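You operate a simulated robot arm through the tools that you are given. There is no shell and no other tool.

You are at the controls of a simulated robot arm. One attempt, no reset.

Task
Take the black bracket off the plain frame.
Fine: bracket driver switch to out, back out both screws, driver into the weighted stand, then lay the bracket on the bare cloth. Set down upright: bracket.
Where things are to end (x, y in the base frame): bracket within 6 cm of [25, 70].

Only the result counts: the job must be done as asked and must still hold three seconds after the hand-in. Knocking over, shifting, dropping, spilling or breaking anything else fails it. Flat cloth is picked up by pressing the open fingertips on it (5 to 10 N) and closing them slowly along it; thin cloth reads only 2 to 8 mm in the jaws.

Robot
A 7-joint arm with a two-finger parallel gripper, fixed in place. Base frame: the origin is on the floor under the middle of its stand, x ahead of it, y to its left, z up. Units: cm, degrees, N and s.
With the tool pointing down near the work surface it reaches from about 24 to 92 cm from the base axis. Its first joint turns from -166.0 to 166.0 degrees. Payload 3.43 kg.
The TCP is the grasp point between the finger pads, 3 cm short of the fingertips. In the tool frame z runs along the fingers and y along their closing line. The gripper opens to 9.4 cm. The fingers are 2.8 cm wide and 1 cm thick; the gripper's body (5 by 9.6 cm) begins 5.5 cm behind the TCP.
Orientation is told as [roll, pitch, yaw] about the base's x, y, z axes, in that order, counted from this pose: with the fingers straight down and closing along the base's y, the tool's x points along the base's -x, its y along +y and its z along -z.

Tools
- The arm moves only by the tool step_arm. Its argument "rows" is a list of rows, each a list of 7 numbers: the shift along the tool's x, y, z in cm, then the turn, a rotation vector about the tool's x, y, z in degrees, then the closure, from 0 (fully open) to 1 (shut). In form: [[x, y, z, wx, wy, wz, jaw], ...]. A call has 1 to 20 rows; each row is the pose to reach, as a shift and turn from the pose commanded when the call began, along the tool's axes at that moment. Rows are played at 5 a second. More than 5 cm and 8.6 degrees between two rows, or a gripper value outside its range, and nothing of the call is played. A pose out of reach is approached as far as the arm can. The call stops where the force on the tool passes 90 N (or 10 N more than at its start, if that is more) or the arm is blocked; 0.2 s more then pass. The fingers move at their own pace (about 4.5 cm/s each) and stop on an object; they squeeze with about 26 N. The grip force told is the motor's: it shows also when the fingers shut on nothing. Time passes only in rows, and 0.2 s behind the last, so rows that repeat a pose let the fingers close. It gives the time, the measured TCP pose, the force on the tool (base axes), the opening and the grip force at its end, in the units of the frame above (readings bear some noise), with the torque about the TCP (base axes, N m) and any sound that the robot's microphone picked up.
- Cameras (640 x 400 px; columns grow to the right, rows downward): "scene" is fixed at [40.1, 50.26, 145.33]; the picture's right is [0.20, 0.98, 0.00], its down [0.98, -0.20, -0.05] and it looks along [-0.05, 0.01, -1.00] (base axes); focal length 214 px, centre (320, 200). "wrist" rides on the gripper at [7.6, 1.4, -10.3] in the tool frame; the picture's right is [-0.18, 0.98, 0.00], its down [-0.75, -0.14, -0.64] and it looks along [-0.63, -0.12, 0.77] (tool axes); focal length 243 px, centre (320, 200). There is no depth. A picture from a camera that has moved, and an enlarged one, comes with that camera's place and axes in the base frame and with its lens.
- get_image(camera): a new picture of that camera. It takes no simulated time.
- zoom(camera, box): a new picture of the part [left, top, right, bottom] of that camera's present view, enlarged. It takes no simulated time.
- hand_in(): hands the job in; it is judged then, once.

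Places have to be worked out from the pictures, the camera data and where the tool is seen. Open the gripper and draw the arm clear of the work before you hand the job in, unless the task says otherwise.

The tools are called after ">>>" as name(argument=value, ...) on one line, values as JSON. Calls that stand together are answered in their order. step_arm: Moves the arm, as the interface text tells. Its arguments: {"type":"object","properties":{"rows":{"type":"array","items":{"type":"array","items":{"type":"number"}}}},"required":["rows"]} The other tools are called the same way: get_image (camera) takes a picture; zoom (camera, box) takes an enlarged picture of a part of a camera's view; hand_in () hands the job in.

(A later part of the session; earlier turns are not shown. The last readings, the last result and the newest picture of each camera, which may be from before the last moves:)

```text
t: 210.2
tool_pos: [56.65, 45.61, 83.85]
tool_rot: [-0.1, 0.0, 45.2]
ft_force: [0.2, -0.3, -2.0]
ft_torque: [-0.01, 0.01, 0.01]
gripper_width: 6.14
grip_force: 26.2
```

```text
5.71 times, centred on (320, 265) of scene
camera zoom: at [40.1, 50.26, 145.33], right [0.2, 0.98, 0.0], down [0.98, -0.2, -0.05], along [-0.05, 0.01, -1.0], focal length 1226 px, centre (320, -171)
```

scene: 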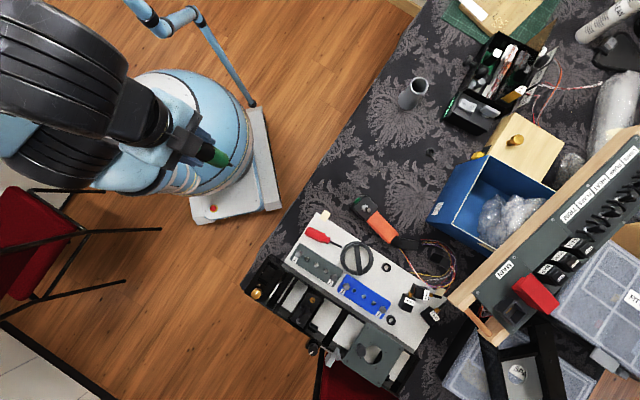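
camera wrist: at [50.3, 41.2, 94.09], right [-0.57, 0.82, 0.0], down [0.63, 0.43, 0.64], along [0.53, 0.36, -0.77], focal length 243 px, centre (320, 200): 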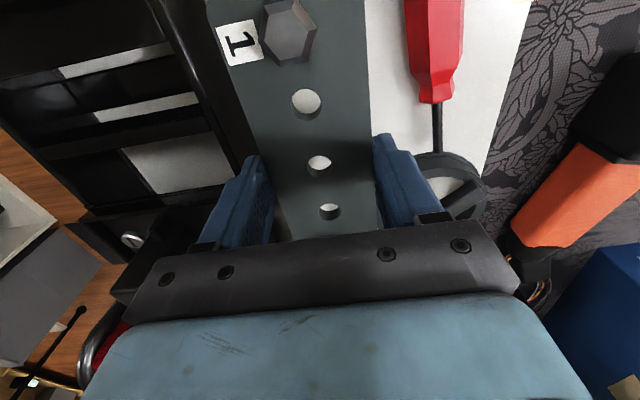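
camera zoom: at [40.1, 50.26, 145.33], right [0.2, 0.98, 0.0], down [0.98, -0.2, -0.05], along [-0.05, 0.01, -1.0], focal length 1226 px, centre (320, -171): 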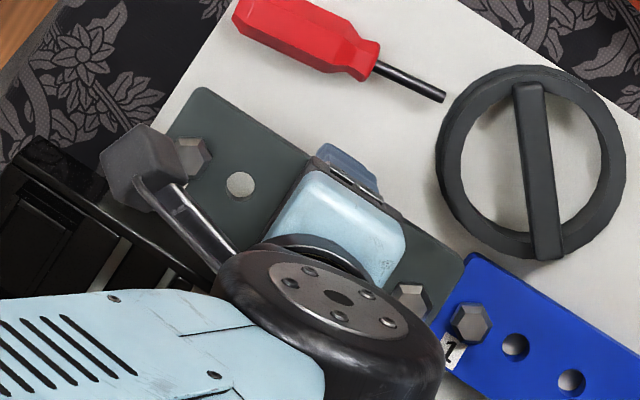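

Both screws come along with the bracket, and everything else stays put. Lifting higher and carrying it toward (26, 71) on the bare cloth.

>>> step_arm(rows=[[0, 0, -3, 0, 0, 0, 0.6], [0, 0, -6, 0, 0, 0, 0.6], [0, 0, -9, 0, 0, 0, 0.6], [0.3, 3.5, -11, 0, 0, 0, 0.6], [0.6, 7, -11, 0, 0, 0, 0.6], [0.9, 10.8, -11, 0, 0, 0, 0.6], [1.2, 14.6, -11, 0, 0, 0, 0.6], [1.5, 18.4, -11, 0, 0, 0, 0.6], [1.8, 22.2, -11, 0, 0, 0, 0.6], [2.2, 26, -11, 0, 0, 0, 0.6], [2.5, 29.8, -11, 0, 0, 0, 0.6], [2.8, 33.6, -11, 0, 0, 0, 0.6], [3.1, 37, -11, 0, 0, 0, 0.6], [3.3, 39.6, -11, 0, 0, 0, 0.6]])

>>> get_image(camera="wrist")

>>> get_image(camera="scene")

```text
t: 213.2
tool_pos: [26.33, 71.22, 94.78]
tool_rot: [0.0, 0.1, 45.2]
ft_force: [0.4, -0.2, -0.8]
ft_torque: [0.01, 0.04, 0.01]
gripper_width: 6.15
grip_force: 26.3
```

```text
taken
camera wrist: at [19.85, 66.92, 105.1], right [-0.57, 0.82, 0.0], down [0.63, 0.43, 0.64], along [0.53, 0.36, -0.77], focal length 243 px, centre (320, 200)
```

wrist: 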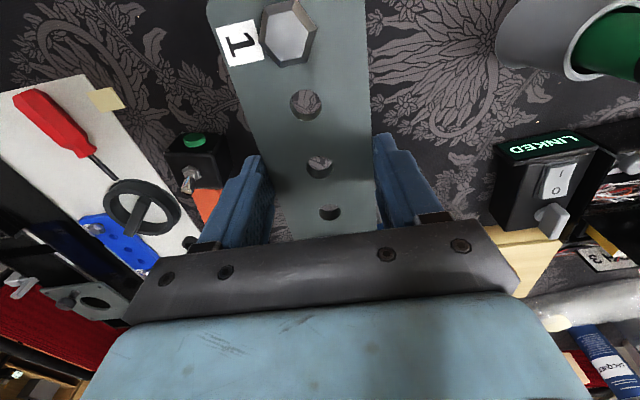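

```text
taken
```

scene: 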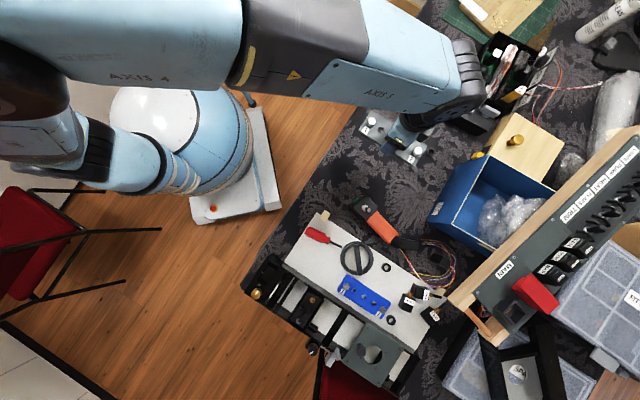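

The bracket is over the cloth. I'll check the board where it was for any leftover screws, and the stand, before lowering.

>>> zoom(camera="scene", box=[280, 230, 360, 300])

>>> zoom(camera="scene", box=[340, 60, 480, 180])

>>> zoom(camera="wrist", box=[200, 0, 380, 130])

```text
5.71 times, centred on (320, 265) of scene
camera zoom: at [40.1, 50.26, 145.33], right [0.2, 0.98, 0.0], down [0.98, -0.2, -0.05], along [-0.05, 0.01, -1.0], focal length 1226 px, centre (320, -171)
```

zoom: 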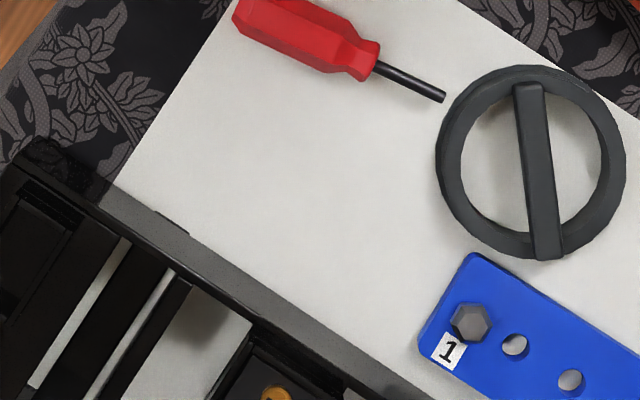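

```text
3.33 times, centred on (410, 120) of scene
camera zoom: at [40.1, 50.26, 145.33], right [0.2, 0.98, 0.0], down [0.98, -0.2, -0.05], along [-0.05, 0.01, -1.0], focal length 715 px, centre (20, 467)
```

zoom: 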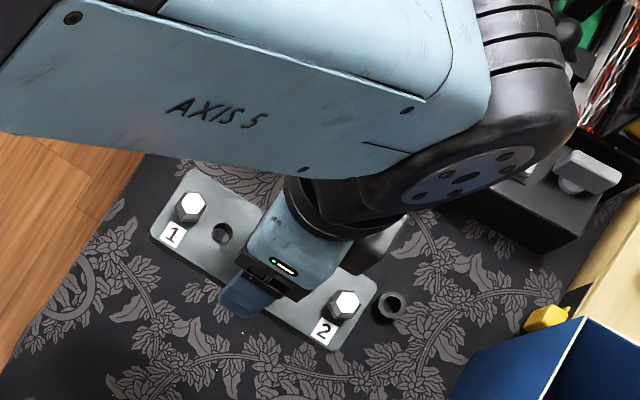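

```text
3.08 times, centred on (290, 65) of wrist
camera zoom: at [19.85, 66.92, 105.1], right [-0.57, 0.82, 0.0], down [0.63, 0.43, 0.64], along [0.53, 0.36, -0.77], focal length 746 px, centre (412, 615)
```

zoom: 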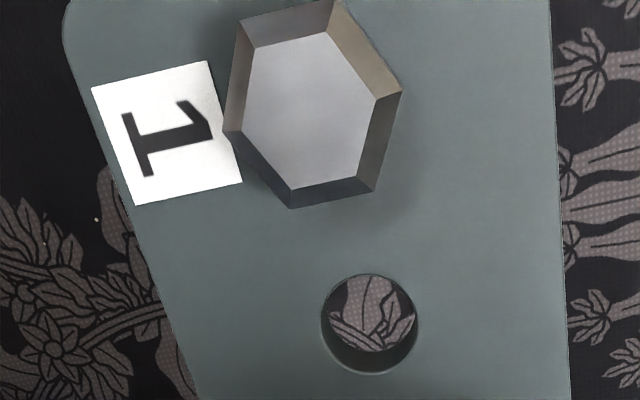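

The white board has no screw holes under this plate and the heads never moved, so this may just be a loose plate and not the fastened bracket. I'll put it back exactly where it was before looking further.

>>> step_arm(rows=[[-0.3, -3.5, 0, 0, 0, 0, 0.6], [-0.6, -7, 0, 0, 0, 0, 0.6], [-0.9, -10.8, 0, 0, 0, 0, 0.6], [-1.2, -14.6, 0, 0, 0, 0, 0.6], [-1.5, -18.4, 0, 0, 0, 0, 0.6], [-1.8, -22.2, 0, 0, 0, 0, 0.6], [-2.2, -26, 0, 0, 0, 0, 0.6], [-2.5, -29.8, 0, 0, 0, 0, 0.6], [-2.8, -33.6, 0, 0, 0, 0, 0.6], [-3.1, -37, 0, 0, 0, 0, 0.6], [-3.3, -39.8, 0, 0, 0, 0, 0.6]])

>>> step_arm(rows=[[0, 0, 3, 0, 0, 0, 0.6], [0, 0, 6, 0, 0, 0, 0.6], [0, 0, 9, 0, 0, 0, 0.6], [0, 0, 12, 0, 0, 0, 0.6], [0, 0, 14, 0, 0, 0, 0.6], [0, 0, 15.2, 0, 0, 0, 0.6]])

>>> zoom(camera="scene", box=[285, 240, 345, 290])

```text
t: 215.6
tool_pos: [56.82, 45.56, 94.91]
tool_rot: [0.0, 0.1, 45.2]
ft_force: [0.1, -0.2, -1.8]
ft_torque: [0.01, 0.0, 0.04]
gripper_width: 6.15
grip_force: 26.1
```

```text
t: 217.0
tool_pos: [56.73, 45.47, 79.64]
tool_rot: [-0.1, 0.0, 45.2]
ft_force: [0.4, -0.8, -1.6]
ft_torque: [-0.01, 0.02, 0.0]
gripper_width: 6.15
grip_force: 25.8
```

```text
8.00 times, centred on (315, 265) of scene
camera zoom: at [40.1, 50.26, 145.33], right [0.2, 0.98, 0.0], down [0.98, -0.2, -0.05], along [-0.05, 0.01, -1.0], focal length 1716 px, centre (360, -320)
```

zoom: 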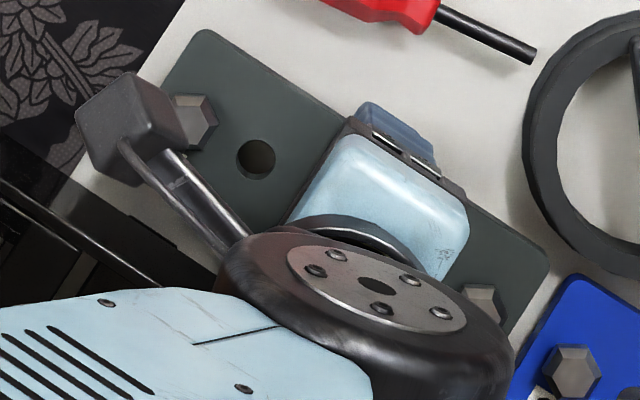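

Projected landing matches the original corners to within about 0.1 cm. Lowering the last centimetre.

>>> step_arm(rows=[[0, 0, 0.4, 0, 0, 0, 0.6], [0, 0, 0.8, 0, 0, 0, 0.6], [0, 0, 0.95, 0, 0, 0, 0.6]])

>>> step_arm(rows=[[0, 0, 0.08, 0, 0, 0, 0.6], [0, 0, 0.15, 0, 0, 0, 0.6]])

```text
t: 217.8
tool_pos: [56.82, 45.55, 78.78]
tool_rot: [0.0, -0.1, 45.2]
ft_force: [-0.1, -1.4, -1.4]
ft_torque: [0.03, 0.0, -0.04]
gripper_width: 6.13
grip_force: 26.0
```

```text
t: 218.4
tool_pos: [56.74, 45.48, 78.61]
tool_rot: [0.0, 0.0, 45.2]
ft_force: [0.1, 0.4, -0.9]
ft_torque: [-0.01, 0.01, 0.0]
gripper_width: 6.14
grip_force: 25.7
```

>>> step_arm(rows=[[0, 0, 0.06, 0, 0, 0, 0.6], [0, 0, 0.12, 0, 0, 0, 0.6]])

```text
t: 219.0
tool_pos: [56.74, 45.34, 78.55]
tool_rot: [0.0, -0.1, 45.3]
ft_force: [1.5, -1.4, 10.5]
ft_torque: [-0.47, 0.5, 0.08]
gripper_width: 6.14
grip_force: 26.1
```

It has touched down. Opening just enough to release (avoiding the rail), then rising.

>>> step_arm(rows=[[0, 0, -0.05, 0, 0, 0, 0.45], [0, 0, -0.05, 0, 0, 0, 0.34], [0, 0, -0.05, 0, 0, 0, 0.3], [0, 0, -0.05, 0, 0, 0, 0.287], [0, 0, -0.05, 0, 0, 0, 0.287]])

>>> step_arm(rows=[[0, 0, -0.5, 0, 0, 0, 0.287], [0, 0, -1.5, 0, 0, 0, 0.287], [0, 0, -4, 0, 0, 0, 0.287], [0, 0, -8, 0, 0, 0, 0.287], [0, 0, -12, 0, 0, 0, 0.287], [0, 0, -16, 0, 0, 0, 0], [0, 0, -20, 0, 0, 0, 0]])

>>> zoom(camera="scene", box=[285, 240, 345, 290])

>>> get_image(camera="wrist")

```text
t: 220.2
tool_pos: [56.75, 45.54, 78.46]
tool_rot: [0.0, 0.0, 45.0]
ft_force: [-0.5, 0.5, -0.1]
ft_torque: [-0.02, 0.0, 0.01]
gripper_width: 6.73
grip_force: 0.0
```

```text
t: 221.8
tool_pos: [56.85, 45.61, 98.72]
tool_rot: [0.1, 0.0, 45.2]
ft_force: [-0.3, 0.8, -0.4]
ft_torque: [0.02, 0.03, 0.0]
gripper_width: 9.39
grip_force: 0.0
```

```text
8.00 times, centred on (315, 265) of scene
camera zoom: at [40.1, 50.26, 145.33], right [0.2, 0.98, 0.0], down [0.98, -0.2, -0.05], along [-0.05, 0.01, -1.0], focal length 1716 px, centre (360, -320)
```

zoom: 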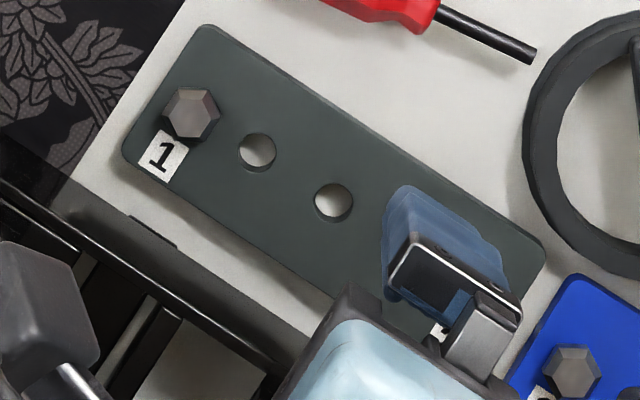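

```text
taken
camera wrist: at [50.47, 41.23, 108.86], right [-0.57, 0.82, 0.0], down [0.63, 0.44, 0.64], along [0.53, 0.36, -0.77], focal length 243 px, centre (320, 200)
```

wrist: 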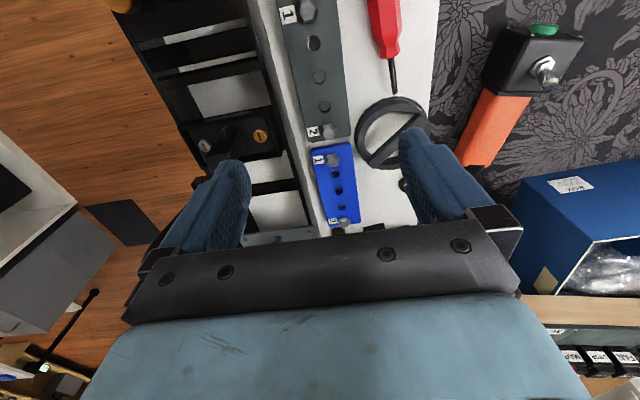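

The plate is back within about 0.1 cm of its original place. Now I'll hover over the rack for a detailed look at its parts and screws.

>>> step_arm(rows=[[-1, -3.5, 0, 0, 0, 0, 0], [-2.1, -7, 0, 0, 0, 0, 0], [-3.25, -10.46, 0, 0, 0, 0, 0]])

>>> get_image(camera="wrist")

>>> zoom(camera="wrist", box=[250, 30, 400, 150])

>>> zoom(camera="wrist", box=[200, 0, 330, 80])

>>> zoom(camera="wrist", box=[240, 130, 400, 240])

```text
t: 222.6
tool_pos: [66.65, 40.48, 98.59]
tool_rot: [-0.1, 0.0, 45.3]
ft_force: [-1.0, 0.7, -0.1]
ft_torque: [0.0, -0.02, 0.02]
gripper_width: 9.41
grip_force: 0.0
```

```text
taken
camera wrist: at [60.2, 35.99, 108.8], right [-0.57, 0.82, 0.0], down [0.63, 0.43, 0.64], along [0.53, 0.36, -0.77], focal length 243 px, centre (320, 200)
```

wrist: 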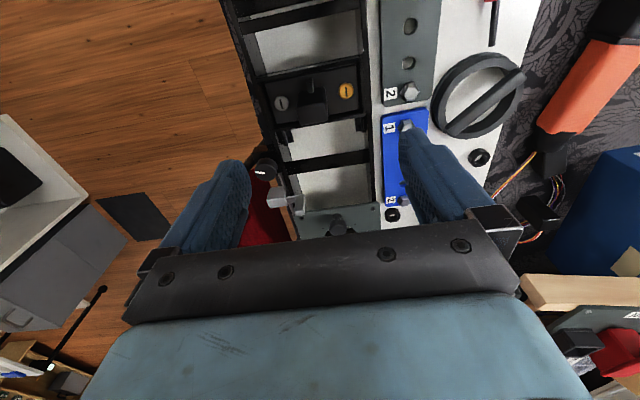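

```text
3.33 times, centred on (325, 90) of wrist
camera zoom: at [60.2, 35.99, 108.8], right [-0.57, 0.82, 0.0], down [0.63, 0.43, 0.64], along [0.53, 0.36, -0.77], focal length 809 px, centre (303, 567)
```

zoom: 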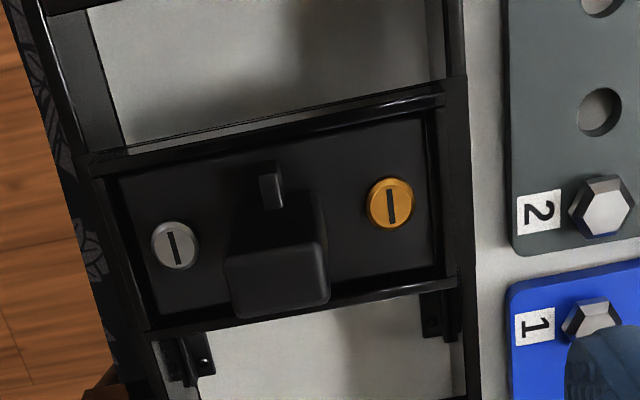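

```text
4.92 times, centred on (265, 40) of wrist
camera zoom: at [60.2, 35.99, 108.8], right [-0.57, 0.82, 0.0], down [0.63, 0.43, 0.64], along [0.53, 0.36, -0.77], focal length 1194 px, centre (591, 988)
```

zoom: 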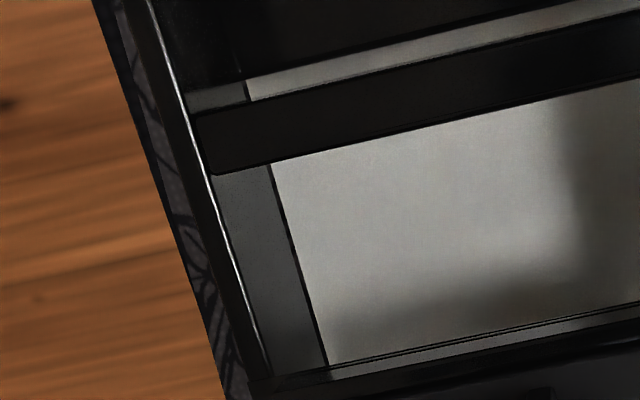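

```text
3.64 times, centred on (320, 185) of wrist
camera zoom: at [60.2, 35.99, 108.8], right [-0.57, 0.82, 0.0], down [0.63, 0.43, 0.64], along [0.53, 0.36, -0.77], focal length 882 px, centre (320, 254)
```

zoom: 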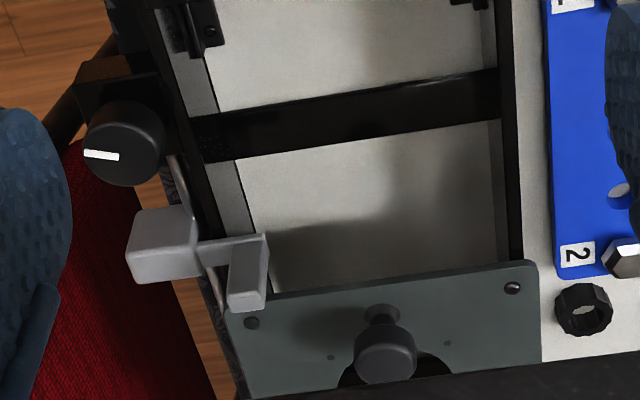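

The rack is a modular tray with a latch module, not obviously a bracket. To discriminate, I'll test whether the blue plate is fixed: a gentle fingertip push on its screw head will show if such plates are fastened to the board until unscrewed.

>>> step_arm(rows=[[-2.7, 2.7, 0, 0, 0, 0, 1], [-5.4, 5.4, 0, 0, 0, 0, 1], [-8.06, 8.06, 0, 0, 0, 0, 1], [-8.06, 8.06, 3, 0, 0, 0, 1], [-8.06, 8.06, 6, 0, 0, 0, 1], [-8.06, 8.06, 9, 0, 0, 0, 1], [-8.06, 8.06, 12, 0, 0, 0, 1]])

>>> get_image(camera="wrist")

>>> zoom(camera="wrist", box=[240, 60, 400, 200])

```text
t: 224.2
tool_pos: [66.45, 51.74, 86.53]
tool_rot: [0.0, 0.0, 45.2]
ft_force: [-0.3, -0.1, -0.8]
ft_torque: [0.0, -0.02, 0.02]
gripper_width: 0.02
grip_force: 26.3
```

```text
taken
camera wrist: at [60.14, 47.38, 96.76], right [-0.57, 0.82, 0.0], down [0.63, 0.43, 0.64], along [0.53, 0.36, -0.77], focal length 243 px, centre (320, 200)
```

wrist: 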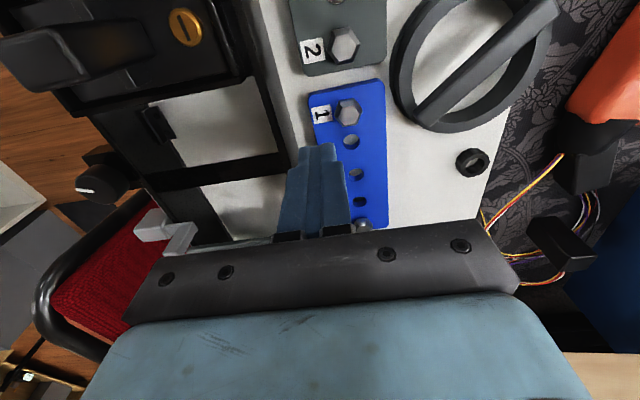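

```text
2.86 times, centred on (320, 130) of wrist
camera zoom: at [60.14, 47.38, 96.76], right [-0.57, 0.82, 0.0], down [0.63, 0.43, 0.64], along [0.53, 0.36, -0.77], focal length 693 px, centre (320, 400)
```

zoom: 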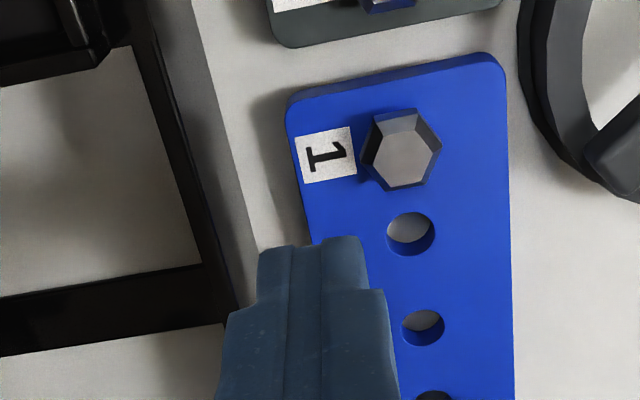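

The finger is lined up beside the blue plate's screw 1, 2.3 cm away. Lowering to head height, just above the plate.

>>> step_arm(rows=[[0, 0, 2, 0, 0, 0, 1], [0, 0, 4, 0, 0, 0, 1], [0, 0, 5.6, 0, 0, 0, 1], [0, 0, 6.4, 0, 0, 0, 1]])

>>> step_arm(rows=[[0, 0.15, 0, 0, 0, 0, 1], [0, 0.3, 0, 0, 0, 0, 1]])

>>> zoom(camera="wrist", box=[240, 80, 440, 220])

```text
t: 225.2
tool_pos: [66.57, 51.82, 80.14]
tool_rot: [-0.1, 0.0, 45.1]
ft_force: [0.1, 0.0, -0.1]
ft_torque: [0.02, 0.0, 0.0]
gripper_width: 0.0
grip_force: 26.7
```

```text
t: 225.8
tool_pos: [66.34, 52.14, 80.25]
tool_rot: [0.1, 0.0, 45.1]
ft_force: [0.0, -0.9, -1.1]
ft_torque: [-0.01, -0.01, 0.03]
gripper_width: 0.02
grip_force: 26.2
```

```text
2.86 times, centred on (340, 150) of wrist
camera zoom: at [59.93, 47.63, 90.32], right [-0.57, 0.82, 0.0], down [0.63, 0.43, 0.64], along [0.53, 0.36, -0.77], focal length 693 px, centre (263, 343)
```

zoom: 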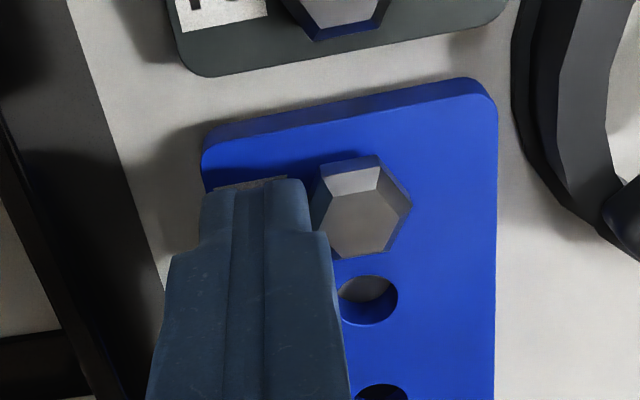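

>>> step_arm(rows=[[0, 0, 0.2, 0, 0, 0, 1], [0, 0, 0.35, 0, 0, 0, 1]])

>>> step_arm(rows=[[0, 0.1, 0, 0, 0, 0, 1], [0, 0.2, 0, 0, 0, 0, 1]])

>>> step_arm(rows=[[0, 0.1, 0, 0, 0, 0, 1], [0, 0.2, 0, 0, 0, 0, 1]])

>>> zoom(camera="wrist", box=[240, 80, 440, 220])

```text
t: 226.4
tool_pos: [66.25, 52.06, 79.8]
tool_rot: [0.0, 0.0, 45.0]
ft_force: [1.1, -1.6, 3.9]
ft_torque: [-0.06, -0.04, -0.03]
gripper_width: 0.01
grip_force: 26.3
```

```text
t: 227.0
tool_pos: [66.09, 52.19, 79.83]
tool_rot: [0.1, 0.0, 45.0]
ft_force: [1.6, -1.2, 4.3]
ft_torque: [-0.04, -0.08, -0.06]
gripper_width: 0.0
grip_force: 26.0
```

```text
t: 227.6
tool_pos: [65.98, 52.37, 79.73]
tool_rot: [0.0, 0.0, 45.1]
ft_force: [1.1, -1.5, 6.0]
ft_torque: [-0.03, -0.07, -0.07]
gripper_width: 0.02
grip_force: 26.5
```

```text
2.86 times, centred on (340, 150) of wrist
camera zoom: at [59.59, 47.91, 90.0], right [-0.57, 0.82, 0.0], down [0.63, 0.43, 0.64], along [0.53, 0.36, -0.77], focal length 693 px, centre (263, 343)
```

zoom: 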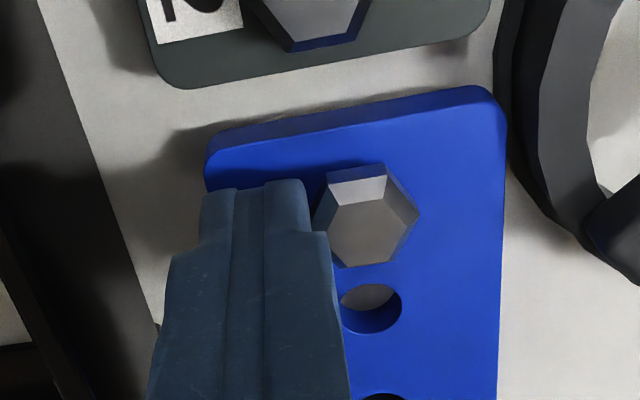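

The blue plate moved with the finger under about 2 N, so these plates simply lie loose on the board — they are not the fastened bracket. I'll drag the blue plate back the same 0.4 cm and check.

>>> step_arm(rows=[[0, -0.1, 0, 0, 0, 0, 1], [0, -0.2, 0, 0, 0, 0, 1], [0, -0.3, 0, 0, 0, 0, 1], [0, -0.4, 0, 0, 0, 0, 1]])

>>> zoom(camera="wrist", box=[240, 80, 440, 220])

>>> zoom(camera="scene", box=[310, 250, 410, 330])

```text
t: 228.6
tool_pos: [66.21, 52.07, 79.83]
tool_rot: [0.1, 0.0, 45.1]
ft_force: [-2.6, 2.2, 7.1]
ft_torque: [0.1, 0.07, 0.01]
gripper_width: 0.0
grip_force: 26.2
```

```text
2.86 times, centred on (340, 150) of wrist
camera zoom: at [59.86, 47.63, 90.0], right [-0.57, 0.82, 0.0], down [0.63, 0.43, 0.64], along [0.53, 0.36, -0.77], focal length 693 px, centre (263, 343)
```

zoom: 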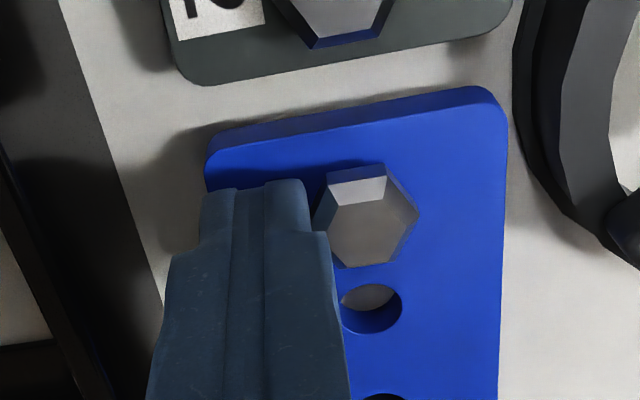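

```text
5.00 times, centred on (360, 290) of scene
camera zoom: at [40.1, 50.26, 145.33], right [0.2, 0.98, 0.0], down [0.98, -0.2, -0.05], along [-0.05, 0.01, -1.0], focal length 1072 px, centre (120, -250)
```

zoom: 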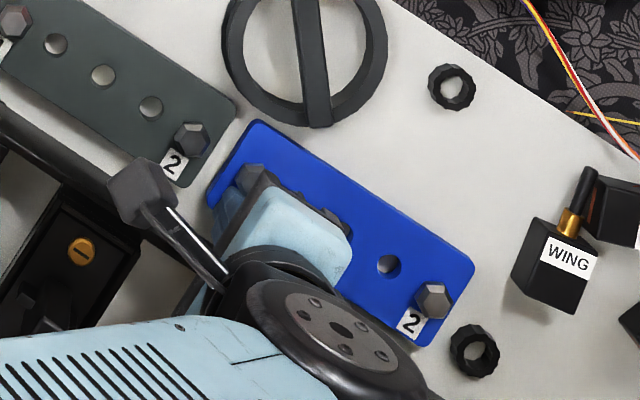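

The blue plate is back at its original position to within a pixel. So the fastened part must be the black block-handled part in the rack, with a steel and a brass slotted screw at about (70.4, 37.6) and (65.2, 42.9), z≈80.8. I'll lift off and look closer at it.

>>> step_arm(rows=[[0, 0, -0.6, 0, 0, 0, 1], [0, 0, -3, 0, 0, 0, 1], [0, 0, -7, 0, 0, 0, 1], [0, 0, -11, 0, 0, 0, 1], [0, 0, -15, 0, 0, 0, 1]])

>>> step_arm(rows=[[3, -3, 0, 0, 0, 0, 0], [6, -6, 0, 0, 0, 0, 0], [9, -7, 0, 0, 0, 0, 0], [12, -7, 0, 0, 0, 0, 0]])

>>> get_image(camera="wrist")

>>> zoom(camera="scene", box=[310, 250, 410, 330])

```text
t: 229.8
tool_pos: [66.2, 52.07, 94.72]
tool_rot: [-0.1, 0.1, 45.1]
ft_force: [-0.2, 0.5, -0.4]
ft_torque: [-0.04, 0.03, -0.02]
gripper_width: 0.0
grip_force: 25.9
```

```text
t: 230.8
tool_pos: [62.95, 38.72, 94.7]
tool_rot: [0.1, 0.0, 45.2]
ft_force: [0.2, -0.7, -0.3]
ft_torque: [-0.01, 0.0, -0.02]
gripper_width: 8.66
grip_force: 0.1
```

```text
taken
camera wrist: at [56.47, 34.22, 104.88], right [-0.57, 0.82, 0.0], down [0.63, 0.44, 0.64], along [0.53, 0.36, -0.77], focal length 243 px, centre (320, 200)
```

wrist: 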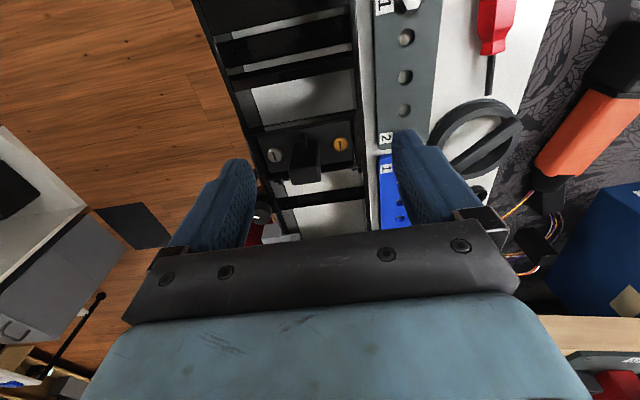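

```text
5.00 times, centred on (360, 290) of scene
camera zoom: at [40.1, 50.26, 145.33], right [0.2, 0.98, 0.0], down [0.98, -0.2, -0.05], along [-0.05, 0.01, -1.0], focal length 1072 px, centre (120, -250)
```

zoom: 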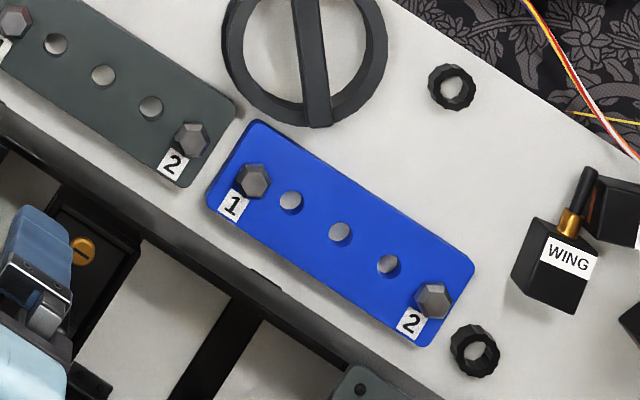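

The blue plate is exactly as before. Zooming on the rack part.

>>> zoom(camera="wrist", box=[230, 100, 390, 220])

>>> zoom(camera="wrist", box=[190, 0, 390, 110])

>>> zoom(camera="wrist", box=[260, 120, 360, 190])

```text
3.33 times, centred on (310, 160) of wrist
camera zoom: at [56.47, 34.22, 104.88], right [-0.57, 0.82, 0.0], down [0.63, 0.44, 0.64], along [0.53, 0.36, -0.77], focal length 809 px, centre (353, 333)
```

zoom: 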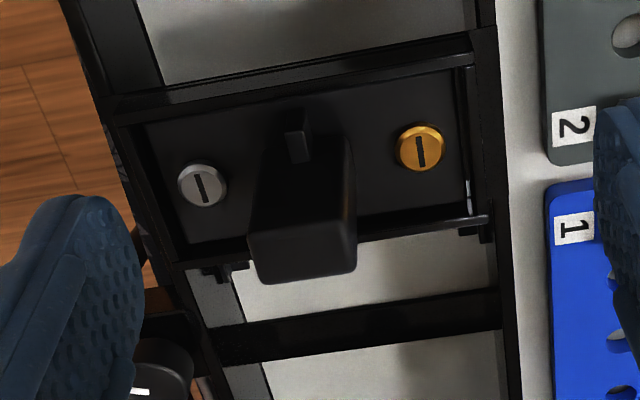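

```text
3.20 times, centred on (290, 55) of wrist
camera zoom: at [56.47, 34.22, 104.88], right [-0.57, 0.82, 0.0], down [0.63, 0.44, 0.64], along [0.53, 0.36, -0.77], focal length 776 px, centre (416, 664)
```

zoom: 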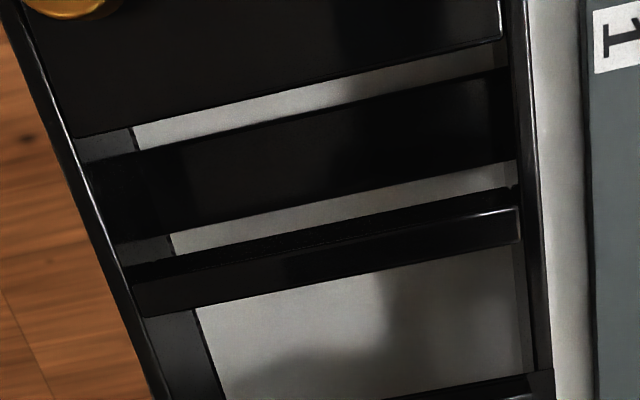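

```text
5.71 times, centred on (310, 155) of wrist
camera zoom: at [56.47, 34.22, 104.88], right [-0.57, 0.82, 0.0], down [0.63, 0.44, 0.64], along [0.53, 0.36, -0.77], focal length 1386 px, centre (377, 457)
```

zoom: 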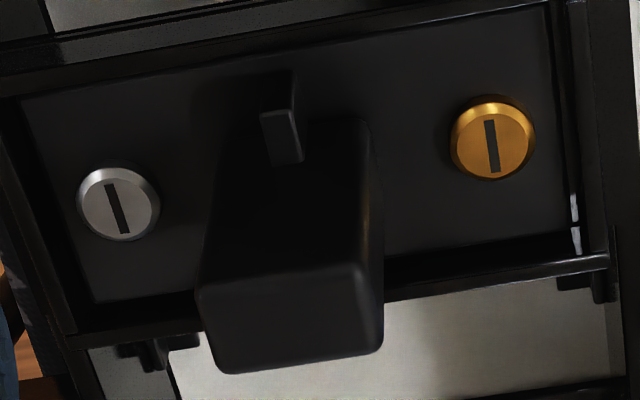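

This is a black base with a central handle block and tab, held by two slotted screws — a bracket in a frame. Its slots will show clearly if a screw turns. I'll fetch the driver (switch still in the flipped state) and try the brass screw.

>>> step_arm(rows=[[0.2, 2, -2, 0, 0, 0.5, 0], [0.4, 6, -4, 0, 0, 1, 0], [0.6, 10.2, -5, 0, 0, 1.5, 0], [0.9, 14.4, -6, 0, 0, 2, 0], [1.1, 18.6, -7, 0, 0, 2.5, 0], [1.3, 22.8, -8, 0, 0, 3, 0], [1.5, 27, -9, 0, 0, 3.5, 0], [1.7, 31.2, -10, 0, 0, 4, 0], [2, 35.4, -11.3, 0, 0, 4.5, 0], [2.2, 39.6, -11.3, 0, 0, 5, 0], [2.4, 43.8, -11.3, 0, 0, 5.5, 0], [2.6, 48, -11.3, 0, 0, 6, 0], [2.8, 52.2, -11.3, 0, 0, 6.5, 0], [3.1, 56.4, -11.3, 0, 0, 7, 0], [3.3, 60.6, -11.3, 0, 0, 7, 0], [3.5, 64.8, -11.3, 0, 0, 7, 0], [3.7, 68.5, -11.3, 0, 0, 7, 0], [3.85, 71.2, -11.3, 0, 0, 7, 0]])

>>> get_image(camera="wrist")

>>> zoom(camera="wrist", box=[260, 40, 380, 160])

```text
t: 234.6
tool_pos: [9.56, 86.07, 106.18]
tool_rot: [0.0, 0.0, 38.1]
ft_force: [0.3, -0.4, 0.4]
ft_torque: [0.02, 0.03, -0.04]
gripper_width: 9.41
grip_force: 0.0
```

```text
taken
camera wrist: at [2.66, 82.45, 116.38], right [-0.46, 0.89, 0.0], down [0.68, 0.35, 0.64], along [0.57, 0.3, -0.77], focal length 243 px, centre (320, 200)
```

wrist: 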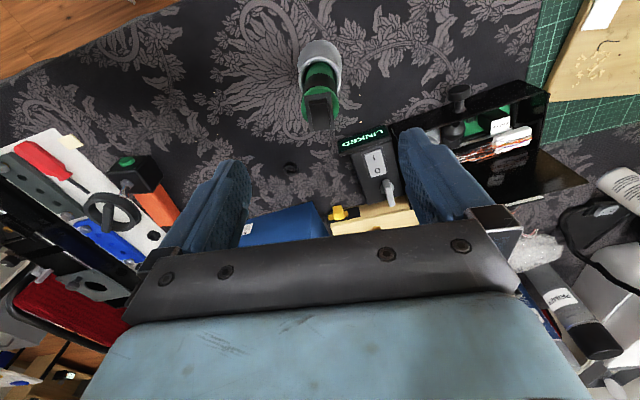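

```text
3.33 times, centred on (320, 100) of wrist
camera zoom: at [2.66, 82.45, 116.38], right [-0.46, 0.89, 0.0], down [0.68, 0.35, 0.64], along [0.57, 0.3, -0.77], focal length 809 px, centre (320, 533)
```

zoom: 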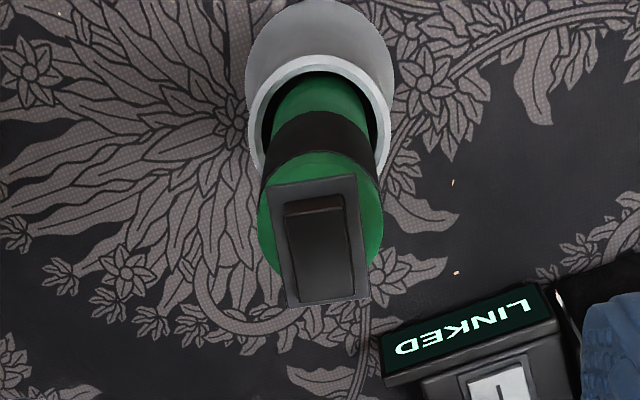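

Aligned with the bezel at yaw 38. Centring and gripping.

>>> step_arm(rows=[[-0.35, 0.02, 3, 0, 0, 0, 0], [-0.35, 0.02, 6, 0, 0, 0, 0], [-0.35, 0.02, 9, 0, 0, 0, 0], [-0.35, 0.02, 12, 0, 0, 0, 0], [-0.35, 0.02, 14.5, 0, 0, 0, 0], [-0.35, 0.02, 14.5, 0, 0, 0, 0.3], [-0.35, 0.02, 14.5, 0, 0, 0, 0.45], [-0.35, 0.02, 14.5, 0, 0, 0, 0.55], [-0.35, 0.02, 14.5, 0, 0, 0, 0.62], [-0.35, 0.02, 14.5, 0, 0, 0, 0.7], [-0.35, 0.02, 14.5, 0, 0, 0, 0.85], [-0.35, 0.02, 14.5, 0, 0, 0, 1], [-0.35, 0.02, 14.5, 0, 0, 0, 1]])

>>> step_arm(rows=[[0, 0, -0.5, 0, 0, 0, 1], [0, 0, -2, 0, 0, 0, 1], [0, 0, -4.5, 0, 0, 0, 1], [0, 0, -8, 0, 0, 0, 1], [0, 0, -12, 0, 0, 0, 1], [0, 0, -16.5, 0, 0, 0, 1]])

>>> zoom(camera="scene", box=[375, 15, 495, 115])

```text
t: 237.4
tool_pos: [9.66, 86.28, 91.61]
tool_rot: [0.0, -0.1, 38.1]
ft_force: [-0.1, 0.7, -0.2]
ft_torque: [0.11, 0.07, 0.04]
gripper_width: 3.56
grip_force: 26.0
```

```text
t: 238.8
tool_pos: [9.78, 86.49, 108.11]
tool_rot: [0.0, 0.1, 38.1]
ft_force: [0.2, 0.7, -3.5]
ft_torque: [-0.01, 0.05, 0.0]
gripper_width: 3.56
grip_force: 25.6
```

```text
4.00 times, centred on (435, 65) of scene
camera zoom: at [40.1, 50.26, 145.33], right [0.2, 0.98, 0.0], down [0.98, -0.2, -0.05], along [-0.05, 0.01, -1.0], focal length 858 px, centre (-140, 740)
```

zoom: 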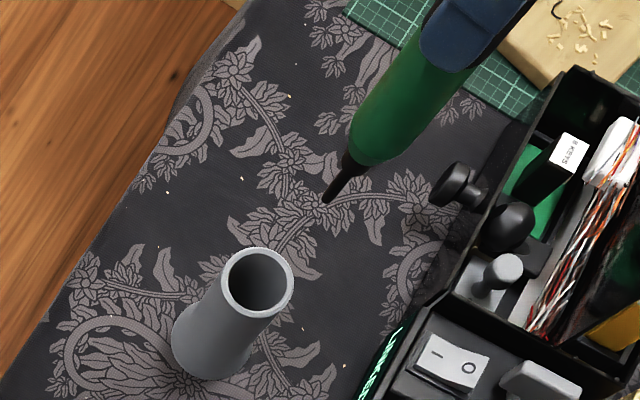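

Driver in hand again. Travelling to the brass screw on the rack.

>>> step_arm(rows=[[-0.5, -2, 0, 0, 0, 0, 1], [-1.4, -6, 0, 0, 0, 0, 1], [-2.4, -10.1, 0, 0, 0, 0, 1], [-3.4, -14.2, 0, 0, 0, 0, 1], [-4.3, -18.3, 0, 0, 0, 0, 1], [-5.3, -22.4, 0, 0, 0, 0, 1], [-6.3, -26.5, 0, 0, 0, 0, 1], [-7.2, -30.6, 0, 0, 0, 0, 1], [-8.2, -34.7, 0, 0, 0, 0, 1], [-9.2, -38.8, 0, 0, 0, 0, 1], [-10.1, -42.9, 0, 0, 0, 0, 1], [-11.1, -47, 0, 0, 0, 0, 1], [-12.1, -51.1, 0, 0, 0, 0, 1], [-13, -55.2, 0, 0, 0, 0, 1], [-14, -59.3, 0, 0, 0, 0, 1], [-15, -63.4, 0, 0, 0, 0, 1], [-15.8, -66.6, 0, 0, 0, 0, 1], [-16.2, -68.6, 0, 0, 0, 0, 1]])

>>> get_image(camera="wrist")

>>> zoom(camera="wrist", box=[260, 30, 400, 130])

>>> zoom(camera="scene", box=[270, 270, 350, 330])

```text
t: 242.6
tool_pos: [64.99, 42.44, 107.98]
tool_rot: [0.1, 0.0, 38.3]
ft_force: [0.6, -0.9, -3.0]
ft_torque: [-0.02, 0.0, -0.01]
gripper_width: 3.55
grip_force: 25.4
```

```text
taken
camera wrist: at [58.11, 38.85, 118.18], right [-0.46, 0.89, 0.0], down [0.68, 0.35, 0.64], along [0.57, 0.3, -0.77], focal length 243 px, centre (320, 200)
```

wrist: 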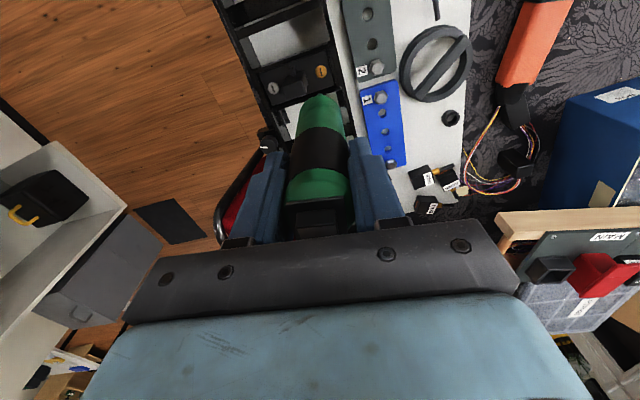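

```text
4.00 times, centred on (330, 80) of wrist
camera zoom: at [58.11, 38.85, 118.18], right [-0.46, 0.89, 0.0], down [0.68, 0.35, 0.64], along [0.57, 0.3, -0.77], focal length 970 px, centre (280, 680)
```

zoom: 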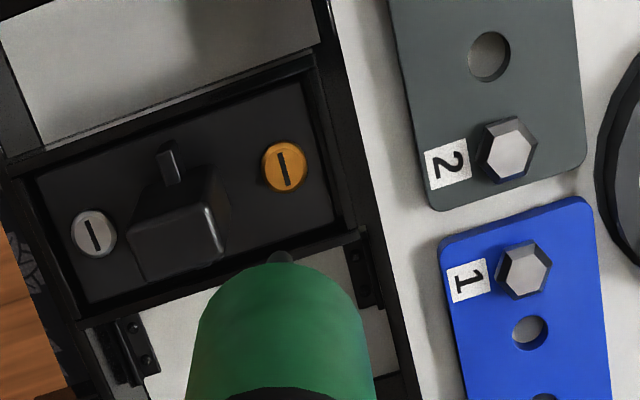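

```text
6.67 times, centred on (310, 300) of scene
camera zoom: at [40.1, 50.26, 145.33], right [0.2, 0.98, 0.0], down [0.98, -0.2, -0.05], along [-0.05, 0.01, -1.0], focal length 1430 px, centre (387, -467)
```

zoom: 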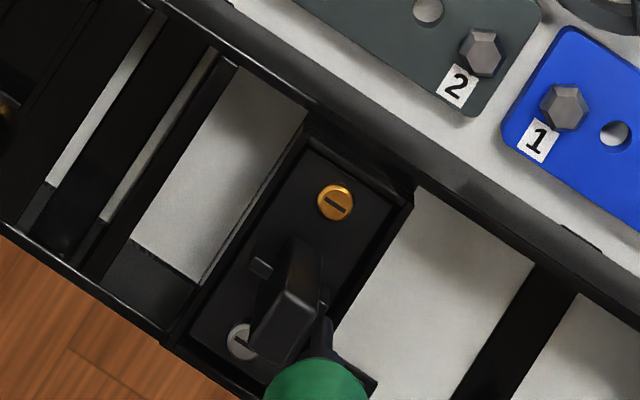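

Brass screw triangulates to (65.1, 42.8, 81.2). Descending to about 1.5 cm above it.

>>> step_arm(rows=[[-0.1, 0.1, 2.5, 0, 0, 0, 1], [-0.17, 0.22, 5, 0, 0, 0, 1], [-0.17, 0.22, 7.5, 0, 0, 0, 1], [-0.17, 0.22, 9, 0, 0, 0, 1]])

>>> zoom(camera="wrist", box=[280, 60, 360, 120])

>>> zoom(camera="scene", box=[290, 275, 340, 325])

```text
t: 243.6
tool_pos: [64.89, 42.77, 98.96]
tool_rot: [0.0, 0.0, 38.1]
ft_force: [-0.5, -0.2, -2.6]
ft_torque: [-0.02, 0.01, 0.01]
gripper_width: 3.57
grip_force: 26.0
```

```text
6.67 times, centred on (320, 90) of wrist
camera zoom: at [58.05, 39.08, 109.25], right [-0.46, 0.89, 0.0], down [0.68, 0.35, 0.64], along [0.57, 0.3, -0.77], focal length 1618 px, centre (320, 933)
```

zoom: 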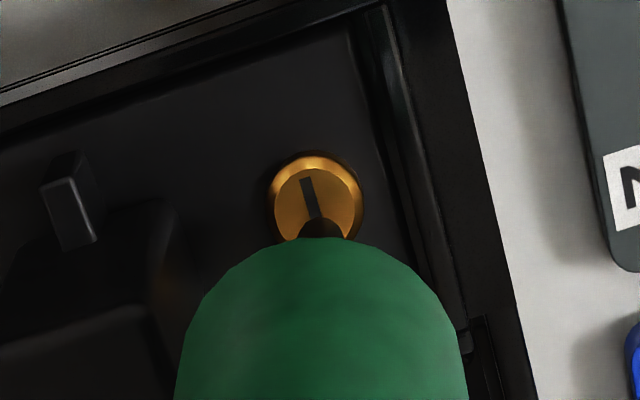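

```text
8.00 times, centred on (315, 300) of scene
camera zoom: at [40.1, 50.26, 145.33], right [0.2, 0.98, 0.0], down [0.98, -0.2, -0.05], along [-0.05, 0.01, -1.0], focal length 1716 px, centre (360, -600)
```

zoom: 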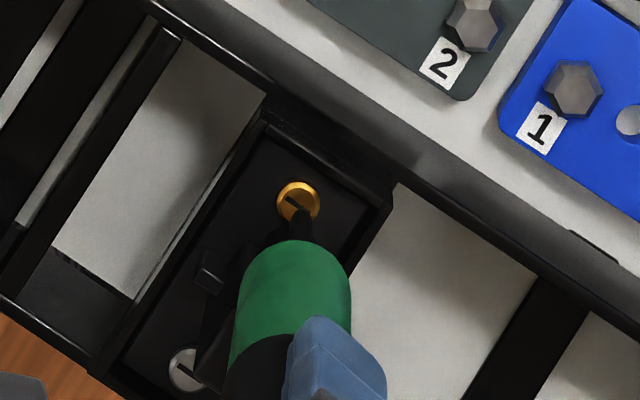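

The tip is nicely aligned over the slot in both views. Descending to contact.

>>> step_arm(rows=[[0.05, -0.07, 0.6, 0, 0, 0, 1], [0.05, -0.07, 1.2, 0, 0, 0, 1], [0.05, -0.07, 1.5, 0, 0, 0, 1]])

>>> step_arm(rows=[[0, 0, 0.1, 0, 0, 0, 1], [0, 0, 0.2, 0, 0, 0, 1], [0, 0, 0.3, 0, 0, 0, 1]])

>>> zoom(camera="wrist", box=[280, 60, 360, 120])

>>> zoom(camera="scene", box=[290, 275, 340, 325])

```text
t: 244.4
tool_pos: [64.97, 42.64, 97.74]
tool_rot: [0.1, -0.2, 38.1]
ft_force: [1.0, -0.6, 25.7]
ft_torque: [0.24, 0.01, 0.02]
gripper_width: 3.54
grip_force: 26.0
```

```text
t: 245.2
tool_pos: [64.94, 42.53, 97.4]
tool_rot: [0.0, -0.1, 38.1]
ft_force: [0.9, 0.3, 25.2]
ft_torque: [0.15, 0.11, -0.01]
gripper_width: 3.57
grip_force: 25.4
```

```text
6.67 times, centred on (320, 90) of wrist
camera zoom: at [58.03, 38.95, 107.58], right [-0.46, 0.89, 0.0], down [0.68, 0.35, 0.64], along [0.57, 0.3, -0.77], focal length 1618 px, centre (320, 933)
```

zoom: 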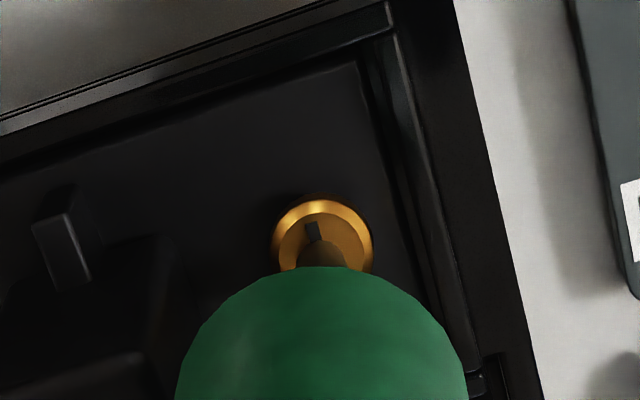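

```text
8.00 times, centred on (315, 300) of scene
camera zoom: at [40.1, 50.26, 145.33], right [0.2, 0.98, 0.0], down [0.98, -0.2, -0.05], along [-0.05, 0.01, -1.0], focal length 1716 px, centre (360, -600)
```

zoom: 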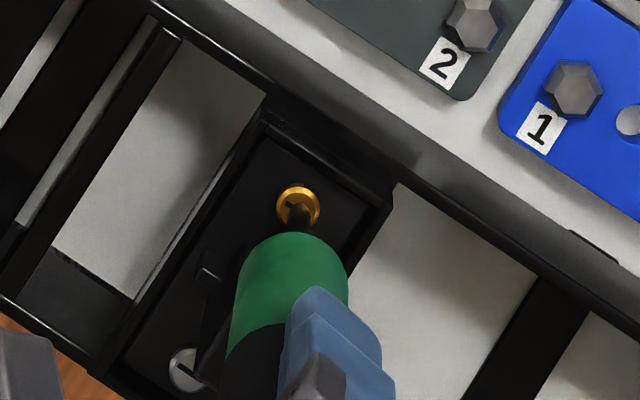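

Pressing at about 28 N on the brass screw. Holding to see whether the slot turns.

>>> step_arm(rows=[[0, 0, 0, 0, 0, 0, 1], [0, 0, 0, 0, 0, 0, 1], [0, 0, 0, 0, 0, 0, 1], [0, 0, 0, 0, 0, 0, 1], [0, 0, 0, 0, 0, 0, 1], [0, 0, 0, 0, 0, 0, 1], [0, 0, 0, 0, 0, 0, 1]])

>>> zoom(camera="wrist", box=[300, 75, 350, 110])

>>> zoom(camera="scene", box=[300, 290, 320, 306])

```text
t: 246.8
tool_pos: [64.82, 42.62, 97.35]
tool_rot: [0.0, 0.0, 38.2]
ft_force: [-0.1, 0.9, 21.6]
ft_torque: [0.31, 0.12, -0.01]
gripper_width: 3.53
grip_force: 26.0
```

```text
11.43 times, centred on (325, 92) of wrist
camera zoom: at [58.03, 38.96, 107.55], right [-0.46, 0.89, 0.0], down [0.68, 0.35, 0.64], along [0.57, 0.3, -0.77], focal length 2773 px, centre (263, 1429)
```

zoom: 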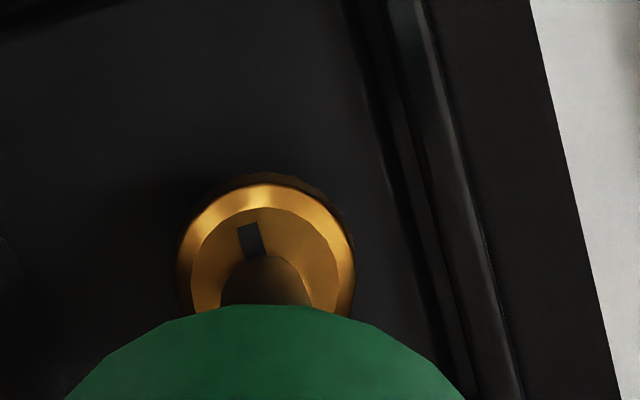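

```text
16.00 times, centred on (310, 298) of scene
camera zoom: at [40.1, 50.26, 145.33], right [0.2, 0.98, 0.0], down [0.98, -0.2, -0.05], along [-0.05, 0.01, -1.0], focal length 3432 px, centre (480, -1368)
```

zoom: 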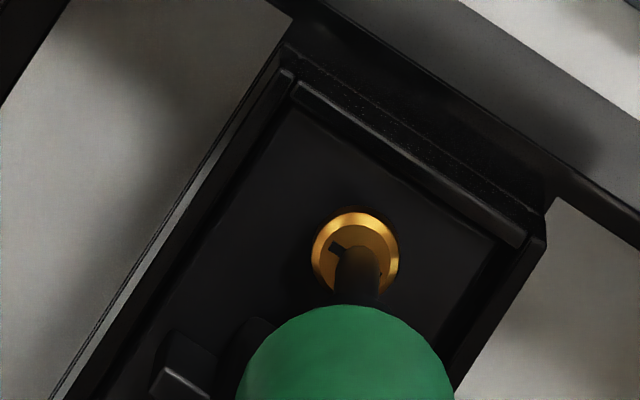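

The slot hasn't turned. I'll test whether the screw follows a slow wrist rotation counter-clockwise while pressed, then compare the slot.

>>> step_arm(rows=[[0, 0, 0.03, 0, 0, -6, 1], [0, 0, 0.05, 0, 0, -12, 1], [0, 0, 0.06, 0, 0, -18, 1], [0, 0, 0.07, 0, 0, -24, 1], [0, 0, 0.07, 0, 0, -30, 1]])

>>> zoom(camera="scene", box=[300, 290, 320, 306])

>>> zoom(camera="wrist", box=[300, 75, 350, 110])

```text
t: 248.0
tool_pos: [64.84, 42.63, 97.24]
tool_rot: [0.0, 0.0, 68.3]
ft_force: [-1.2, -0.8, 22.4]
ft_torque: [0.07, 0.19, 0.0]
gripper_width: 3.54
grip_force: 26.5
```

```text
16.00 times, centred on (310, 298) of scene
camera zoom: at [40.1, 50.26, 145.33], right [0.2, 0.98, 0.0], down [0.98, -0.2, -0.05], along [-0.05, 0.01, -1.0], focal length 3432 px, centre (480, -1368)
```

zoom: 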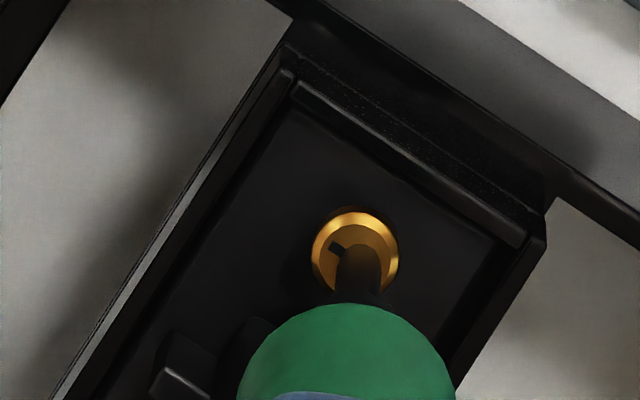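

```text
11.43 times, centred on (325, 92) of wrist
camera zoom: at [60.76, 35.99, 107.48], right [-0.84, 0.54, 0.0], down [0.41, 0.65, 0.64], along [0.34, 0.54, -0.77], focal length 2773 px, centre (263, 1429)
```

zoom: 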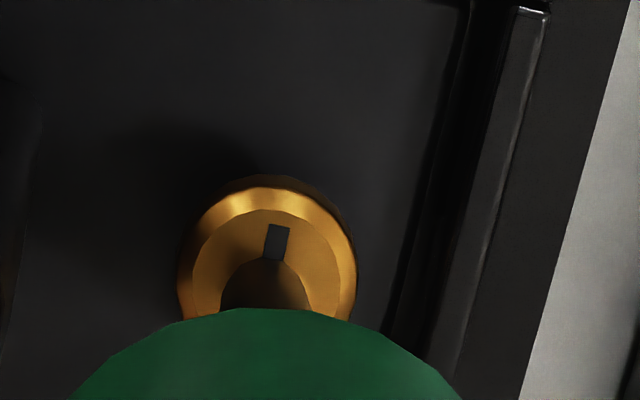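

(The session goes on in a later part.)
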